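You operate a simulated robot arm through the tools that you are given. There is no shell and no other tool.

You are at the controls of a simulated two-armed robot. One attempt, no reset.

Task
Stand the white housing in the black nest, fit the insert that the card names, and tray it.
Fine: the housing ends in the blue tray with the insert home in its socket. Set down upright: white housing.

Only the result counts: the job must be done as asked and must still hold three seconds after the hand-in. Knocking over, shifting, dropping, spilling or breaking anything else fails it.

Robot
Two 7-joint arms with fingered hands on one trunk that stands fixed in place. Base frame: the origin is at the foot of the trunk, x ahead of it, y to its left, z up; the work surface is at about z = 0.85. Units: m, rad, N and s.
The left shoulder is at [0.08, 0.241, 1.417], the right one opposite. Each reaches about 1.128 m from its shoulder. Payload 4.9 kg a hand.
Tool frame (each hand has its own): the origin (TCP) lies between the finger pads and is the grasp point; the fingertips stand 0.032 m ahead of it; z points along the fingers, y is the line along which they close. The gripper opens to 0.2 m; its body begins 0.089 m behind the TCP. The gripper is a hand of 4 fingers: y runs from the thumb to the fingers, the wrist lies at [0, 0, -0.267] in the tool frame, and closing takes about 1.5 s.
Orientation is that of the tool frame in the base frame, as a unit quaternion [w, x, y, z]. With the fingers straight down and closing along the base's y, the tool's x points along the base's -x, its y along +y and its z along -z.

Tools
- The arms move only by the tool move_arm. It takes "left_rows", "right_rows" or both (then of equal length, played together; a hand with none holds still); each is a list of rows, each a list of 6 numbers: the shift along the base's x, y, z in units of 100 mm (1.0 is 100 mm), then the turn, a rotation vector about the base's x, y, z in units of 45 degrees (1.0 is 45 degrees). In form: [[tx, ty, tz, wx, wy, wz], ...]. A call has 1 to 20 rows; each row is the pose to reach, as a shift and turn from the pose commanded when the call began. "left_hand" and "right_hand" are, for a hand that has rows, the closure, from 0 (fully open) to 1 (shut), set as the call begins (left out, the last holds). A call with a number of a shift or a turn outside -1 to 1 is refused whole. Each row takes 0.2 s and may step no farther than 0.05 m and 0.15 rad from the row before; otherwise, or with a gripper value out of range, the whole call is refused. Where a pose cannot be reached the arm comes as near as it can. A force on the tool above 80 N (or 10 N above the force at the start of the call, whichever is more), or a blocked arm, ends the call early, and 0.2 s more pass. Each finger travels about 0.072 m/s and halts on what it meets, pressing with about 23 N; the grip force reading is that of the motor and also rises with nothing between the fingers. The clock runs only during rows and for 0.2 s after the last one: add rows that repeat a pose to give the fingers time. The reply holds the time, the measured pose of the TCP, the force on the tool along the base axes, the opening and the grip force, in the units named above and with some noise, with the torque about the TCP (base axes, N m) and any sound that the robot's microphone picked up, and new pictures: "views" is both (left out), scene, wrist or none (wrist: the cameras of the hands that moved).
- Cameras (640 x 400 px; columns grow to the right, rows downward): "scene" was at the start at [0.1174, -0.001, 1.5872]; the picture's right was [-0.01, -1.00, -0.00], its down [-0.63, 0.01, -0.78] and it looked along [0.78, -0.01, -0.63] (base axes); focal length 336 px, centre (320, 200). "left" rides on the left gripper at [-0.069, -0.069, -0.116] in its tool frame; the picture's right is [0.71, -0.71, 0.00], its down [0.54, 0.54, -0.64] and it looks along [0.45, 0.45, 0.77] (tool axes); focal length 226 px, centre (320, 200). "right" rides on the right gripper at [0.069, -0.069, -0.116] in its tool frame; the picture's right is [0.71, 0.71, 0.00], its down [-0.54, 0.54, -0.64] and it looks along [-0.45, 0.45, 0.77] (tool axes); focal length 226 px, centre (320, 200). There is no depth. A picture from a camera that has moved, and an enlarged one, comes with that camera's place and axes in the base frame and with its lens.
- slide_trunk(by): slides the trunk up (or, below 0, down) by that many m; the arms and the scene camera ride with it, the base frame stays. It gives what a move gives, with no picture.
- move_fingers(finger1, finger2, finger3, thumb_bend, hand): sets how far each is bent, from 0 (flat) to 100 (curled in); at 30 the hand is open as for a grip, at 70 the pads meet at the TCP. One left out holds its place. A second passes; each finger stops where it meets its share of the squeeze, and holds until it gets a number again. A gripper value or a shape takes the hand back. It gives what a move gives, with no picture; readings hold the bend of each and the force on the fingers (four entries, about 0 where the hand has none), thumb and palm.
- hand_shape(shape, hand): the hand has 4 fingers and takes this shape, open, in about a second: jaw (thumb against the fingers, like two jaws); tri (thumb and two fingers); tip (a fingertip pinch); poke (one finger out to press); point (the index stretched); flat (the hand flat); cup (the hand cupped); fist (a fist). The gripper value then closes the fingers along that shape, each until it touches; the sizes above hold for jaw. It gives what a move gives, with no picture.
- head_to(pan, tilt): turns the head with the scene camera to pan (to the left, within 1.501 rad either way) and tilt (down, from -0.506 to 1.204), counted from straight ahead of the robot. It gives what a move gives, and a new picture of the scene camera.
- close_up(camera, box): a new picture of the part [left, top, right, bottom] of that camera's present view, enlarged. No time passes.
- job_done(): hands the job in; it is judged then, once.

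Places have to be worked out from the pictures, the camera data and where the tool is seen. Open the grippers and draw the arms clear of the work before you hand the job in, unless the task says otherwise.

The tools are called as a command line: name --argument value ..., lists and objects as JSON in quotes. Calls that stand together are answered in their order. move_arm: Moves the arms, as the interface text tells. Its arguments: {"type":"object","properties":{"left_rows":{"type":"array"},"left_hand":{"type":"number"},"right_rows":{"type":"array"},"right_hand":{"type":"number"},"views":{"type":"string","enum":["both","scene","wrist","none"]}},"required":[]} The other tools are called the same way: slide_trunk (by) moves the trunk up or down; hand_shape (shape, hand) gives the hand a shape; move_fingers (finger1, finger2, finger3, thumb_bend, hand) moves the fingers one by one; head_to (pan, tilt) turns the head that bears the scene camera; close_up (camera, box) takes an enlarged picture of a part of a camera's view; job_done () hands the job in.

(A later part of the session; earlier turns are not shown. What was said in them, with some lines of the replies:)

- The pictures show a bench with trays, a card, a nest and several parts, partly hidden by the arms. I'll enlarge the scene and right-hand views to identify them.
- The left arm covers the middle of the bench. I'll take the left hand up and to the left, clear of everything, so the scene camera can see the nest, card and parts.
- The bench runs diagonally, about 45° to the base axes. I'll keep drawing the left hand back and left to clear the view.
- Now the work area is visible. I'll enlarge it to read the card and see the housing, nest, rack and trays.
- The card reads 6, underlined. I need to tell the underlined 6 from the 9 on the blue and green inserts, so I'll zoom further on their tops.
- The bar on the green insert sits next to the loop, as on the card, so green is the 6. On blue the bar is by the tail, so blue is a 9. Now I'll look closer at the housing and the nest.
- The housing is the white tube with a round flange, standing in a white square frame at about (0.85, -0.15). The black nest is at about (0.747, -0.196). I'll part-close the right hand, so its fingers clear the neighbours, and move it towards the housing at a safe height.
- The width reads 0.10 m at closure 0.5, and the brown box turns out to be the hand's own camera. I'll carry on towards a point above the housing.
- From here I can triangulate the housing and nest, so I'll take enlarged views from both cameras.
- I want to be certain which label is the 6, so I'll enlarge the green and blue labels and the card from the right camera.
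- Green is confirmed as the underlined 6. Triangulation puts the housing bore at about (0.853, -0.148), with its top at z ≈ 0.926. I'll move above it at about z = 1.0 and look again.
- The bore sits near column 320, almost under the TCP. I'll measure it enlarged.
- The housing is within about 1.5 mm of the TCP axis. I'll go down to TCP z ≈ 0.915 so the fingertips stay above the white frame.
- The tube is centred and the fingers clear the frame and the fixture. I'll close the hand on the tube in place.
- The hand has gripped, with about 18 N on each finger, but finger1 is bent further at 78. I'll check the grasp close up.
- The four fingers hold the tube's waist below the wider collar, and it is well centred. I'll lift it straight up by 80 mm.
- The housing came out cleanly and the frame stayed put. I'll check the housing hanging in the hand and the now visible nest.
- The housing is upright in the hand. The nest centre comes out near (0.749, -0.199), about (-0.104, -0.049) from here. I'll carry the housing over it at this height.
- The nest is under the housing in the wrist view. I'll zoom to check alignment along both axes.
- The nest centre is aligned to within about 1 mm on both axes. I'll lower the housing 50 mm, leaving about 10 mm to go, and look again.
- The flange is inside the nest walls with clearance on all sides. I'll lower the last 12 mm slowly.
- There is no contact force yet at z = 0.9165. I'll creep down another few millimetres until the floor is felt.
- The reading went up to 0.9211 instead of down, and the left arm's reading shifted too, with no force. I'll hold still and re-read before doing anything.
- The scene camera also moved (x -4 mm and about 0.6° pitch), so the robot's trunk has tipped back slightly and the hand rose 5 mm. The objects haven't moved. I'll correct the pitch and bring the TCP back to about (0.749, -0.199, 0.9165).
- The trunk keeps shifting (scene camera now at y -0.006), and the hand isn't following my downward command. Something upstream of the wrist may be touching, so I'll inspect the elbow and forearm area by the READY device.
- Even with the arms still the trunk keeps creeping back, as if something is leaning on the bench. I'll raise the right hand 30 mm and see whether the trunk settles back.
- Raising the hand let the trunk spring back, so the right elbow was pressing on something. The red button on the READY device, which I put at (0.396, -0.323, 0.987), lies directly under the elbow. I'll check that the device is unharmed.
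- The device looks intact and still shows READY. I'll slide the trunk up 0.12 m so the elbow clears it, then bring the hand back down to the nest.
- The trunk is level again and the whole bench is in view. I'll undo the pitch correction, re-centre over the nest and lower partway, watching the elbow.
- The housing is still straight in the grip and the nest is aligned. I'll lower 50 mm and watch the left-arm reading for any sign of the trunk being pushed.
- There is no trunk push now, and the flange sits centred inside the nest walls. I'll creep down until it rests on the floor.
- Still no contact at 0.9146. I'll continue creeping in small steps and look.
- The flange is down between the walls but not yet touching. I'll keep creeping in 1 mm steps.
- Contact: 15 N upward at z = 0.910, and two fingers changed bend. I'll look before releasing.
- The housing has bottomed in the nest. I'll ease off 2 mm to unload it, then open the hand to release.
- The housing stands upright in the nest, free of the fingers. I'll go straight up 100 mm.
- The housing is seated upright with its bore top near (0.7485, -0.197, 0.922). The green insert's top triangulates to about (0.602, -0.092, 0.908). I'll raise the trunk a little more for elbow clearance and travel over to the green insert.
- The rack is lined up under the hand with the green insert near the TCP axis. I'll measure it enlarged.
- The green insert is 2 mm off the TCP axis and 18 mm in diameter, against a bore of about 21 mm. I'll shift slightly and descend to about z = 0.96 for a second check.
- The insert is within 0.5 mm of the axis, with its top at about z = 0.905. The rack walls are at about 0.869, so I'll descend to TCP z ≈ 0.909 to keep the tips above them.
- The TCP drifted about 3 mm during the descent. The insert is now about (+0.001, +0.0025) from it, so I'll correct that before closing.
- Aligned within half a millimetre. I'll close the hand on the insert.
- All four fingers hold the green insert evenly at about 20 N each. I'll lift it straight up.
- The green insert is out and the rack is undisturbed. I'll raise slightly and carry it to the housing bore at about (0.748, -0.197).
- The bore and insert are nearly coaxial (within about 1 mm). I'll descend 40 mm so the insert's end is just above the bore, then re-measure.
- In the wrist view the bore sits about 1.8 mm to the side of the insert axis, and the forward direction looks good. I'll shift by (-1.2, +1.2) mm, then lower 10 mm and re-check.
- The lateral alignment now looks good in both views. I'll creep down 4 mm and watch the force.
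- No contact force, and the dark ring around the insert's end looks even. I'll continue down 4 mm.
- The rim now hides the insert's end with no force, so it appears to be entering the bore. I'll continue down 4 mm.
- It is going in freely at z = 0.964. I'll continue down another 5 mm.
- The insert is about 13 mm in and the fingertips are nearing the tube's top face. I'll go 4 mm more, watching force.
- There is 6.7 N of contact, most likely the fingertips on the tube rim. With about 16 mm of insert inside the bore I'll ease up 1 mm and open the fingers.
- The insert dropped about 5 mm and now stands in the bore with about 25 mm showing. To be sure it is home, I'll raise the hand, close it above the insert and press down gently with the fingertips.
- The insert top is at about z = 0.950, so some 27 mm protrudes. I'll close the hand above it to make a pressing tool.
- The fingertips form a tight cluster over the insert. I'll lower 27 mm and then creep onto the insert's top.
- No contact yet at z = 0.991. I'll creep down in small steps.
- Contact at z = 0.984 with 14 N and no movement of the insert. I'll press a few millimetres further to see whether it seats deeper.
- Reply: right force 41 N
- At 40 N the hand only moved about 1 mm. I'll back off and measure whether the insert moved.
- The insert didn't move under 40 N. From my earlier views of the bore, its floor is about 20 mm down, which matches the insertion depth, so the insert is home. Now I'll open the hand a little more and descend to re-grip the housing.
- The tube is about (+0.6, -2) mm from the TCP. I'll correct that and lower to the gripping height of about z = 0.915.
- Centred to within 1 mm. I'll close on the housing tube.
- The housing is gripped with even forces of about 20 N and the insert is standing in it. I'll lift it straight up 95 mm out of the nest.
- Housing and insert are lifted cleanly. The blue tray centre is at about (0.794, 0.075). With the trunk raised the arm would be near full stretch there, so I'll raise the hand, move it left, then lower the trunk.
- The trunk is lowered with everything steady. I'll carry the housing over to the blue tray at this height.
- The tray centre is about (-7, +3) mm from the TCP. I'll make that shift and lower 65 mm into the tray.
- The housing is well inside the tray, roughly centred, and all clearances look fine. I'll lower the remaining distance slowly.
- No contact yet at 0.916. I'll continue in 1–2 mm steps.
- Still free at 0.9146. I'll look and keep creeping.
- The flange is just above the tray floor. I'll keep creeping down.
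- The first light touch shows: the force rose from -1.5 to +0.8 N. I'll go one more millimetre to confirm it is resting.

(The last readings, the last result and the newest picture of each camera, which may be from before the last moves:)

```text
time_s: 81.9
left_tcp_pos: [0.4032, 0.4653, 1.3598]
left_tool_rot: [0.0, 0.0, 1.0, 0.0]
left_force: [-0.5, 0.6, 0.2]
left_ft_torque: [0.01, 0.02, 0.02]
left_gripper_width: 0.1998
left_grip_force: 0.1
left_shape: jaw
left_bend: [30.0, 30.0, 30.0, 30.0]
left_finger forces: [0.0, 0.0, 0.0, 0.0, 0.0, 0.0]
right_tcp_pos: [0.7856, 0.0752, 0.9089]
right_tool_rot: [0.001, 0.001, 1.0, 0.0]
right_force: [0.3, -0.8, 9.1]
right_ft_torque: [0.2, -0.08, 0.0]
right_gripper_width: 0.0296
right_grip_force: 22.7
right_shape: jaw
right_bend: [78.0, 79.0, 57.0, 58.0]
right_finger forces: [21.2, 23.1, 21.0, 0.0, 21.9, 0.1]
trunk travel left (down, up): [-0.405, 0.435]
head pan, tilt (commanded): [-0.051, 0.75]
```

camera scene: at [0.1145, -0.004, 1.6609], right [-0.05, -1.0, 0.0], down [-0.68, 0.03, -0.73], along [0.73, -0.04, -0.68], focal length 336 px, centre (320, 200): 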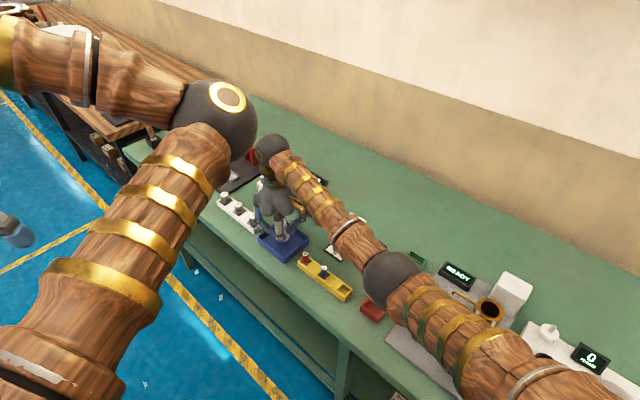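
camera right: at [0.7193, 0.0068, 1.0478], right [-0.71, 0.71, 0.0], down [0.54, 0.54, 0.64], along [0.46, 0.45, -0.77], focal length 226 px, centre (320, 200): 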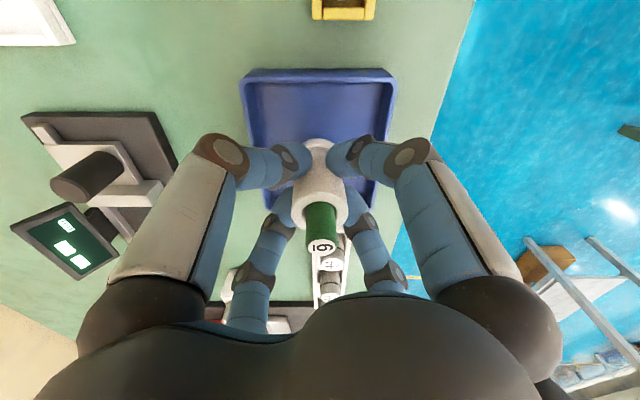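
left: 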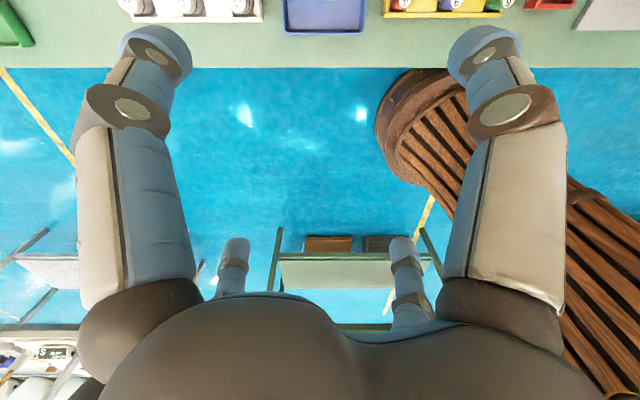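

The housing rests on the tray floor with 9 N. I'll unload 0.8 mm, then open the fingers gently.

move_arm --right_rows '[[0, 0, 0.008, 0, 0, 0], [0, 0, 0.008, 0, 0, 0]]' --views "none"

move_arm --right_rows '[[0, 0, 0, 0, 0, 0], [0, 0, 0, 0, 0, 0], [0, 0, 0, 0, 0, 0], [0, 0, 0, 0, 0, 0], [0, 0, 0, 0, 0, 0]]' --right_hand 0.6 --views "both"

close_up --camera "right" --box '[250, 60, 390, 260]'

close_up --camera "scene" --box '[240, 190, 330, 270]'

```text
time_s: 82.5
left_tcp_pos: [0.4049, 0.4668, 1.3586]
left_tool_rot: [0.0, 0.0, 1.0, 0.0]
left_force: [-0.3, -0.4, -0.1]
left_ft_torque: [-0.03, -0.01, -0.03]
left_gripper_width: 0.1998
left_grip_force: 0.1
left_shape: jaw
left_bend: [30.0, 30.0, 30.0, 30.0]
left_finger forces: [0.0, 0.0, 0.0, 0.1, 0.1, 0.0]
right_tcp_pos: [0.7859, 0.0743, 0.9106]
right_tool_rot: [0.001, -0.001, 1.0, -0.001]
right_force: [2.5, 0.0, 8.3]
right_ft_torque: [0.16, -0.02, -0.06]
right_gripper_width: 0.0298
right_grip_force: 23.2
right_shape: jaw
right_bend: [78.0, 79.0, 57.0, 58.0]
right_finger forces: [21.0, 23.0, 21.5, 0.1, 21.9, 0.0]
trunk travel left (down, up): [-0.405, 0.435]
head pan, tilt (commanded): [-0.051, 0.75]
```

```text
time_s: 83.7
left_tcp_pos: [0.4052, 0.4657, 1.3586]
left_tool_rot: [0.001, 0.0, 1.0, -0.001]
left_force: [-0.6, -0.3, -0.1]
left_ft_torque: [0.03, -0.04, 0.01]
left_gripper_width: 0.1999
left_grip_force: 0.0
left_shape: jaw
left_bend: [30.0, 30.0, 30.0, 30.0]
left_finger forces: [0.0, 0.0, 0.0, 0.0, 0.0, 0.1]
right_tcp_pos: [0.7856, 0.0743, 0.9092]
right_tool_rot: [0.0, -0.001, 1.0, 0.0]
right_force: [0.9, -0.4, 0.2]
right_ft_torque: [0.0, 0.04, -0.01]
right_gripper_width: 0.0796
right_grip_force: 0.2
right_shape: jaw
right_bend: [43.0, 43.0, 43.0, 41.0]
right_finger forces: [0.0, 0.1, 0.1, 0.0, 0.1, 0.0]
trunk travel left (down, up): [-0.405, 0.435]
head pan, tilt (commanded): [-0.051, 0.75]
camera scene: at [0.1142, -0.0041, 1.6609], right [-0.05, -1.0, 0.0], down [-0.68, 0.03, -0.73], along [0.73, -0.04, -0.68], focal length 336 px, centre (320, 200)
camera right: at [0.7174, 0.0056, 1.0257], right [-0.71, 0.71, 0.0], down [0.54, 0.54, 0.64], along [0.46, 0.45, -0.77], focal length 226 px, centre (320, 200)
```

scene: 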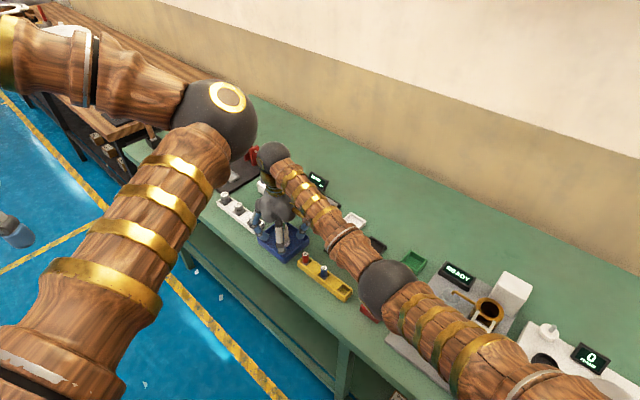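
right: 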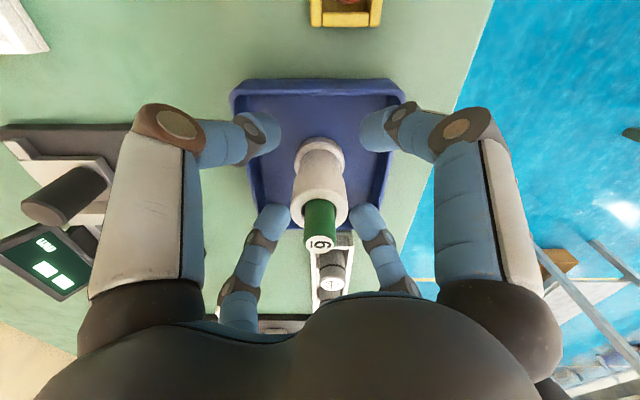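

```text
2.00 times, centred on (320, 160) of right
camera zoom: at [0.7174, 0.0056, 1.0257], right [-0.71, 0.71, 0.0], down [0.54, 0.54, 0.64], along [0.46, 0.45, -0.77], focal length 452 px, centre (320, 280)
```

zoom: 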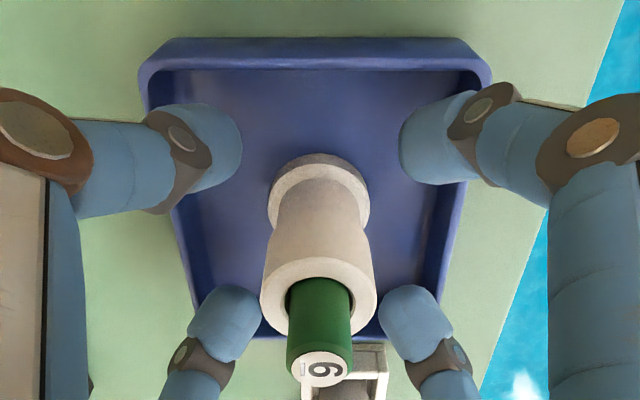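

```text
5.00 times, centred on (285, 230) of scene
camera zoom: at [0.1142, -0.0041, 1.6609], right [-0.05, -1.0, 0.0], down [-0.68, 0.03, -0.73], along [0.73, -0.04, -0.68], focal length 1677 px, centre (495, 50)
```

zoom: 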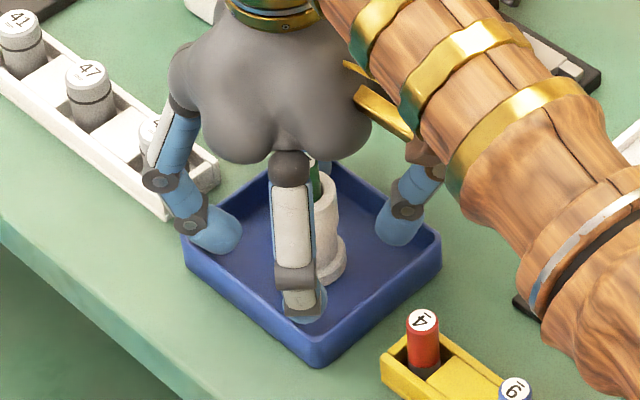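

The housing stands upright in the blue tray with the green insert in place and the fingers clear. I'll withdraw straight up.

move_arm --right_rows '[[0, 0, 0.1, 0, 0, 0], [0, 0, 0.3, 0, 0, 0], [0, 0, 0.5, 0, 0, 0], [0, 0, 0.75, 0, 0, 0], [0, 0, 1, 0, 0, 0], [0, 0, 1, 0, 0, 0]]' --views "both"

close_up --camera "right" --box '[260, 60, 380, 200]'

close_up --camera "scene" --box '[230, 170, 330, 270]'

```text
time_s: 85.1
left_tcp_pos: [0.405, 0.4667, 1.358]
left_tool_rot: [0.0, 0.0, 1.0, 0.0]
left_force: [0.2, -0.1, 0.0]
left_ft_torque: [0.03, 0.02, -0.01]
left_gripper_width: 0.1998
left_grip_force: 0.1
left_shape: jaw
left_bend: [30.0, 30.0, 30.0, 30.0]
left_finger forces: [0.0, 0.0, 0.0, 0.1, 0.1, 0.1]
right_tcp_pos: [0.7856, 0.0754, 1.0108]
right_tool_rot: [0.001, 0.0, 1.0, 0.0]
right_force: [-0.2, -0.7, 0.9]
right_ft_torque: [0.0, 0.0, -0.04]
right_gripper_width: 0.0797
right_grip_force: 0.0
right_shape: jaw
right_bend: [43.0, 43.0, 43.0, 41.0]
right_finger forces: [0.0, 0.1, 0.0, 0.1, 0.0, 0.0]
trunk travel left (down, up): [-0.405, 0.435]
head pan, tilt (commanded): [-0.051, 0.75]
camera scene: at [0.1147, -0.0041, 1.6609], right [-0.05, -1.0, 0.0], down [-0.68, 0.03, -0.73], along [0.73, -0.04, -0.68], focal length 336 px, centre (320, 200)
camera right: at [0.7168, 0.0062, 1.1262], right [-0.71, 0.71, 0.0], down [0.54, 0.54, 0.64], along [0.45, 0.45, -0.77], focal length 226 px, centre (320, 200)
```

scene: 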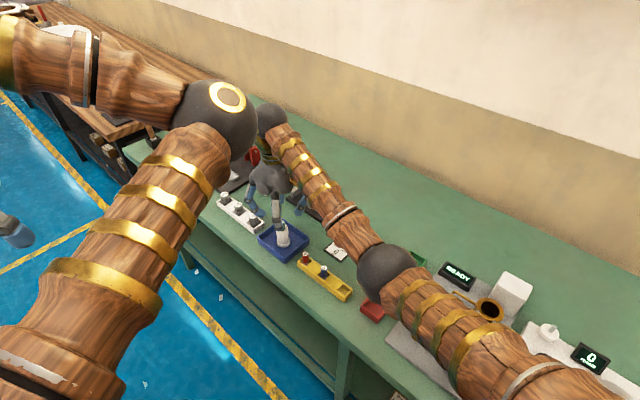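
right: 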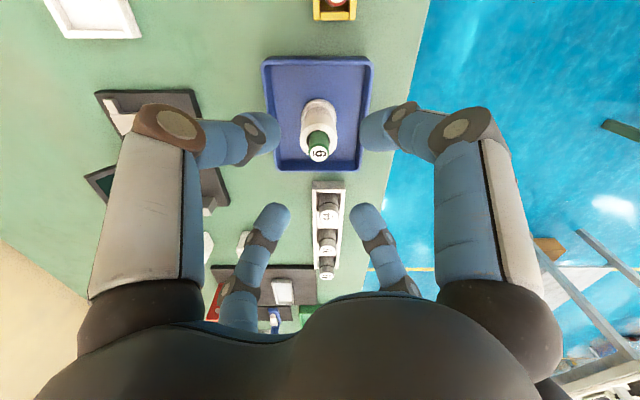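

```text
2.86 times, centred on (320, 130) of right
camera zoom: at [0.7168, 0.0062, 1.1262], right [-0.71, 0.71, 0.0], down [0.54, 0.54, 0.64], along [0.45, 0.45, -0.77], focal length 646 px, centre (320, 400)
```

zoom: 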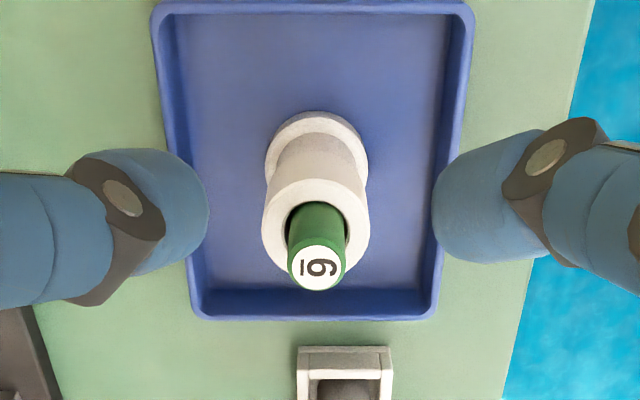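

```text
4.00 times, centred on (280, 220) of scene
camera zoom: at [0.1147, -0.0041, 1.6609], right [-0.05, -1.0, 0.0], down [-0.68, 0.03, -0.73], along [0.73, -0.04, -0.68], focal length 1342 px, centre (480, 120)
```

zoom: 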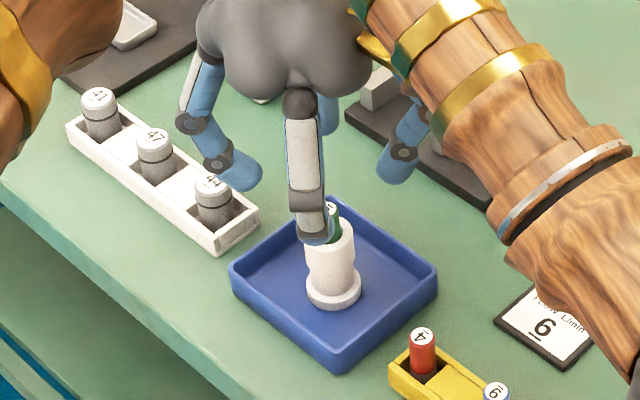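

The housing stands in the middle of the blue tray with the green 6 insert seated, about 25 mm protruding as before. I'll retreat: up first, then to the right and back, opening the hand when clear.

move_arm --right_rows '[[0, 0, 0.3, 0, 0, 0], [0, 0, 0.6, 0, 0, 0], [0, 0, 1, 0, 0, 0], [0, -0.4, 1, 0, 0, 0], [0, -0.8, 1, 0, 0, 0], [0, -1, 1, 0, 0, 0]]' --views "none"

move_arm --right_rows '[[-0.1, -0.4, 0, 0, 0, 0], [-0.3, -0.8, 0, 0, 0, 0], [-0.5, -1, 0.2, 0, 0, 0], [-0.8, -1, 0.5, 0, 0, 0], [-1, -1, 0.6, 0, 0, 0]]' --views "none"

move_arm --right_rows '[[-0.3, -0.3, 0, 0, 0, 0], [-0.6, -0.6, 0, 0, 0, 0], [-0.8, -0.8, 0, 0, 0, 0], [-0.8, -0.8, 0, 0, 0, 0], [-0.8, -0.8, 0, 0, 0, 0], [-0.8, -0.8, 0, 0, 0, 0]]' --right_hand 0.0 --views "both"

```text
time_s: 86.5
left_tcp_pos: [0.405, 0.4653, 1.3586]
left_tool_rot: [0.0, -0.001, 1.0, -0.001]
left_force: [-0.1, 0.6, 0.6]
left_ft_torque: [-0.01, -0.01, 0.04]
left_gripper_width: 0.2
left_grip_force: 0.1
left_shape: jaw
left_bend: [30.0, 30.0, 30.0, 30.0]
left_finger forces: [0.0, 0.1, 0.1, 0.0, 0.1, 0.0]
right_tcp_pos: [0.7855, -0.0271, 1.1114]
right_tool_rot: [0.0, 0.0, 1.0, 0.0]
right_force: [0.2, 0.5, 0.7]
right_ft_torque: [-0.05, 0.02, 0.0]
right_gripper_width: 0.0799
right_grip_force: 0.0
right_shape: jaw
right_bend: [43.0, 43.0, 43.0, 41.0]
right_finger forces: [0.0, 0.1, 0.0, 0.1, 0.0, 0.0]
trunk travel left (down, up): [-0.405, 0.435]
head pan, tilt (commanded): [-0.051, 0.75]
```

```text
time_s: 87.7
left_tcp_pos: [0.4049, 0.4661, 1.359]
left_tool_rot: [0.0, -0.001, 1.0, 0.0]
left_force: [-0.1, -0.3, 0.5]
left_ft_torque: [0.03, -0.03, -0.02]
left_gripper_width: 0.1999
left_grip_force: 0.0
left_shape: jaw
left_bend: [30.0, 30.0, 30.0, 30.0]
left_finger forces: [0.0, 0.0, 0.1, 0.1, 0.0, 0.0]
right_tcp_pos: [0.6857, -0.1251, 1.1702]
right_tool_rot: [0.0, 0.0, 1.0, 0.0]
right_force: [0.2, -0.6, -0.4]
right_ft_torque: [0.0, -0.03, 0.03]
right_gripper_width: 0.0798
right_grip_force: 0.2
right_shape: jaw
right_bend: [43.0, 43.0, 43.0, 41.0]
right_finger forces: [0.0, 0.1, 0.0, 0.0, 0.0, 0.0]
trunk travel left (down, up): [-0.405, 0.435]
head pan, tilt (commanded): [-0.051, 0.75]
```

```text
time_s: 89.1
left_tcp_pos: [0.4054, 0.4657, 1.3584]
left_tool_rot: [-0.001, 0.0, 1.0, 0.0]
left_force: [1.1, 0.3, -0.9]
left_ft_torque: [-0.02, -0.01, 0.0]
left_gripper_width: 0.1998
left_grip_force: 0.1
left_shape: jaw
left_bend: [30.0, 30.0, 30.0, 30.0]
left_finger forces: [0.1, 0.1, 0.0, 0.0, 0.0, 0.1]
right_tcp_pos: [0.6056, -0.2095, 1.1692]
right_tool_rot: [0.0, 0.0, 1.0, 0.0]
right_force: [-0.4, 0.5, 0.4]
right_ft_torque: [0.02, 0.02, 0.02]
right_gripper_width: 0.2
right_grip_force: 0.0
right_shape: jaw
right_bend: [30.0, 30.0, 30.0, 30.0]
right_finger forces: [0.0, 0.0, 0.1, 0.1, 0.0, 0.0]
trunk travel left (down, up): [-0.405, 0.435]
head pan, tilt (commanded): [-0.051, 0.75]
camera scene: at [0.1143, -0.0043, 1.6609], right [-0.05, -1.0, 0.0], down [-0.68, 0.03, -0.73], along [0.73, -0.04, -0.68], focal length 336 px, centre (320, 200)
camera right: at [0.5378, -0.2788, 1.2856], right [-0.71, 0.71, 0.0], down [0.54, 0.54, 0.64], along [0.46, 0.45, -0.77], focal length 226 px, centre (320, 200)
```

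scene: 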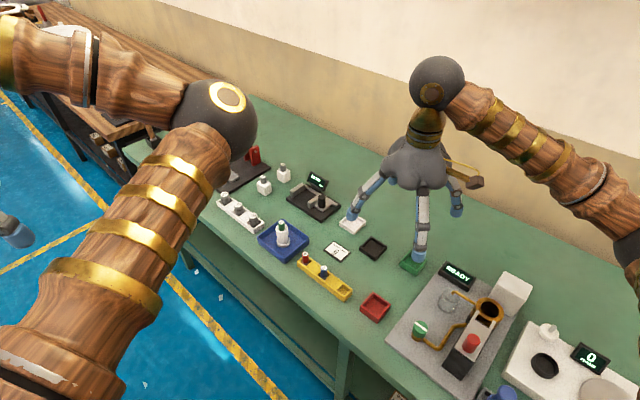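
right: 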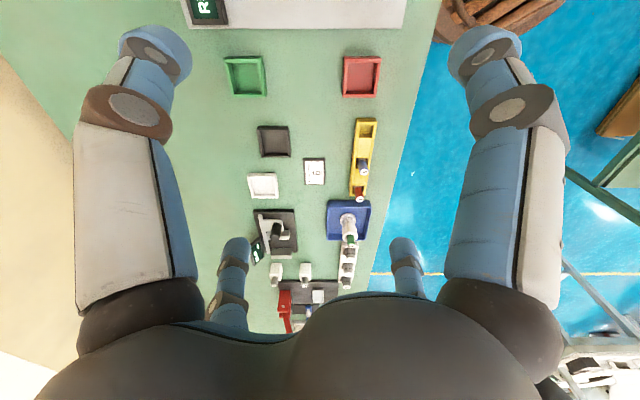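

Both arms are clear of the work and both hands are open. I'll check the tray, the insert depth and the neighbouring objects once more.

close_up --camera "scene" --box '[245, 205, 320, 275]'

close_up --camera "scene" --box '[380, 240, 640, 400]'

close_up --camera "scene" --box '[200, 150, 440, 330]'

close_up --camera "right" --box '[320, 190, 380, 250]'

```text
5.71 times, centred on (282, 240) of scene
camera zoom: at [0.1143, -0.0043, 1.6609], right [-0.05, -1.0, 0.0], down [-0.68, 0.03, -0.73], along [0.73, -0.04, -0.68], focal length 1917 px, centre (534, -29)
```

zoom: 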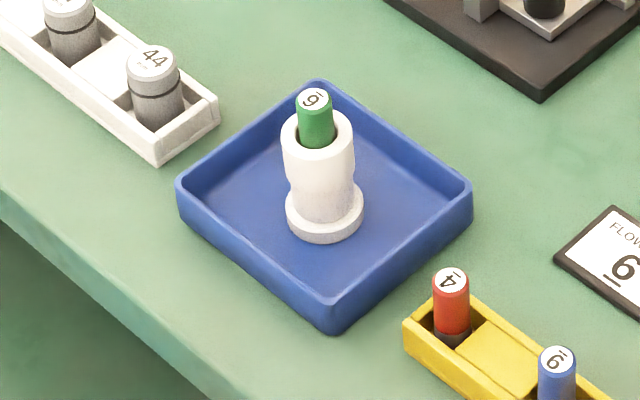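

```text
2.46 times, centred on (510, 320) of scene
camera zoom: at [0.1143, -0.0043, 1.6609], right [-0.05, -1.0, 0.0], down [-0.68, 0.03, -0.73], along [0.73, -0.04, -0.68], focal length 826 px, centre (-148, -95)
```

zoom: 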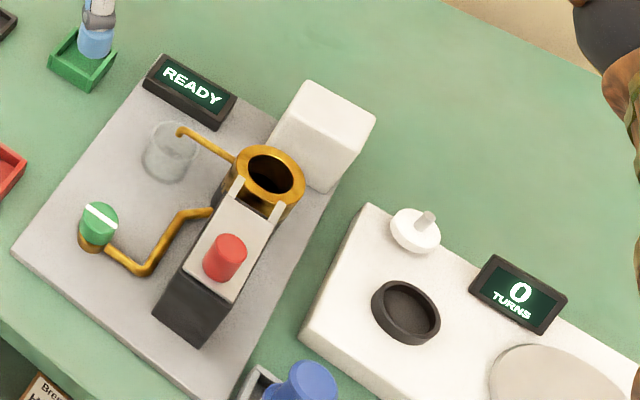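

```text
2.22 times, centred on (320, 240) of scene
camera zoom: at [0.1143, -0.0043, 1.6609], right [-0.05, -1.0, 0.0], down [-0.68, 0.03, -0.73], along [0.73, -0.04, -0.68], focal length 746 px, centre (320, 111)
```

zoom: 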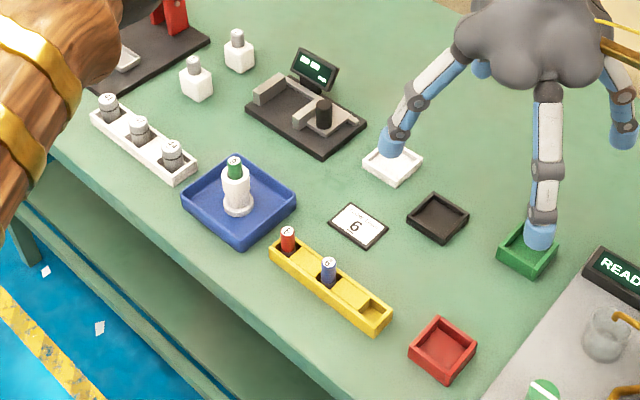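

```text
6.67 times, centred on (350, 220) of right
camera zoom: at [0.5378, -0.2788, 1.2856], right [-0.71, 0.71, 0.0], down [0.54, 0.54, 0.64], along [0.46, 0.45, -0.77], focal length 1507 px, centre (120, 67)
```

zoom: 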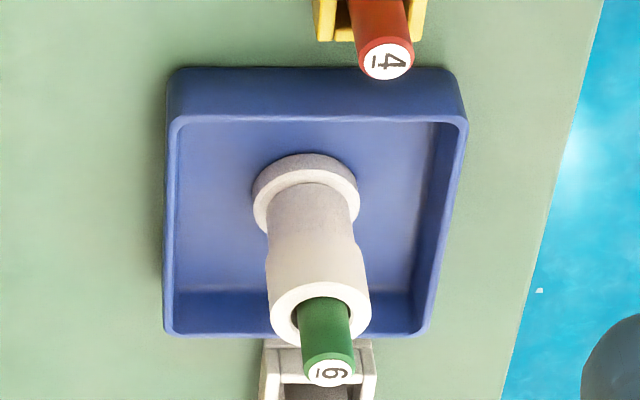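

The housing stands upright in the blue tray with the green 6 insert seated to the bore floor. The frame, nest, rack, card and devices are all where they were, both hands are open, and the arms are clear. I'm handing in the job.

job_done

```text
The job is handed in.
```

I handed in the job with the white housing standing upright in the blue tray and the green insert in its socket. I have no verdict back yet.

- **Insert choice:** The card shows an underlined 6. On the green insert the bar sits next to the loop, so it reads 6; the blue one reads 9.
- **Insert home:** About 25 mm still shows above the housing. It did not move under a 40 N push in the nest. The depth also matches my image estimate of the bore floor, about 20 mm down, so I judged it fully seated.
- **Contact to know about:** While I first lowered the housing into the nest, the right elbow seems to have pressed on the READY device. The trunk tipped back about 5 mm until I raised the arm. I slid the trunk up after that and had no further contact. In the final pictures the device looks unmoved and still shows READY.
- **Everything else:** The white frame, nest, card, rack, other trays and fixtures look where they were. Both hands are open and both arms are clear of the work.
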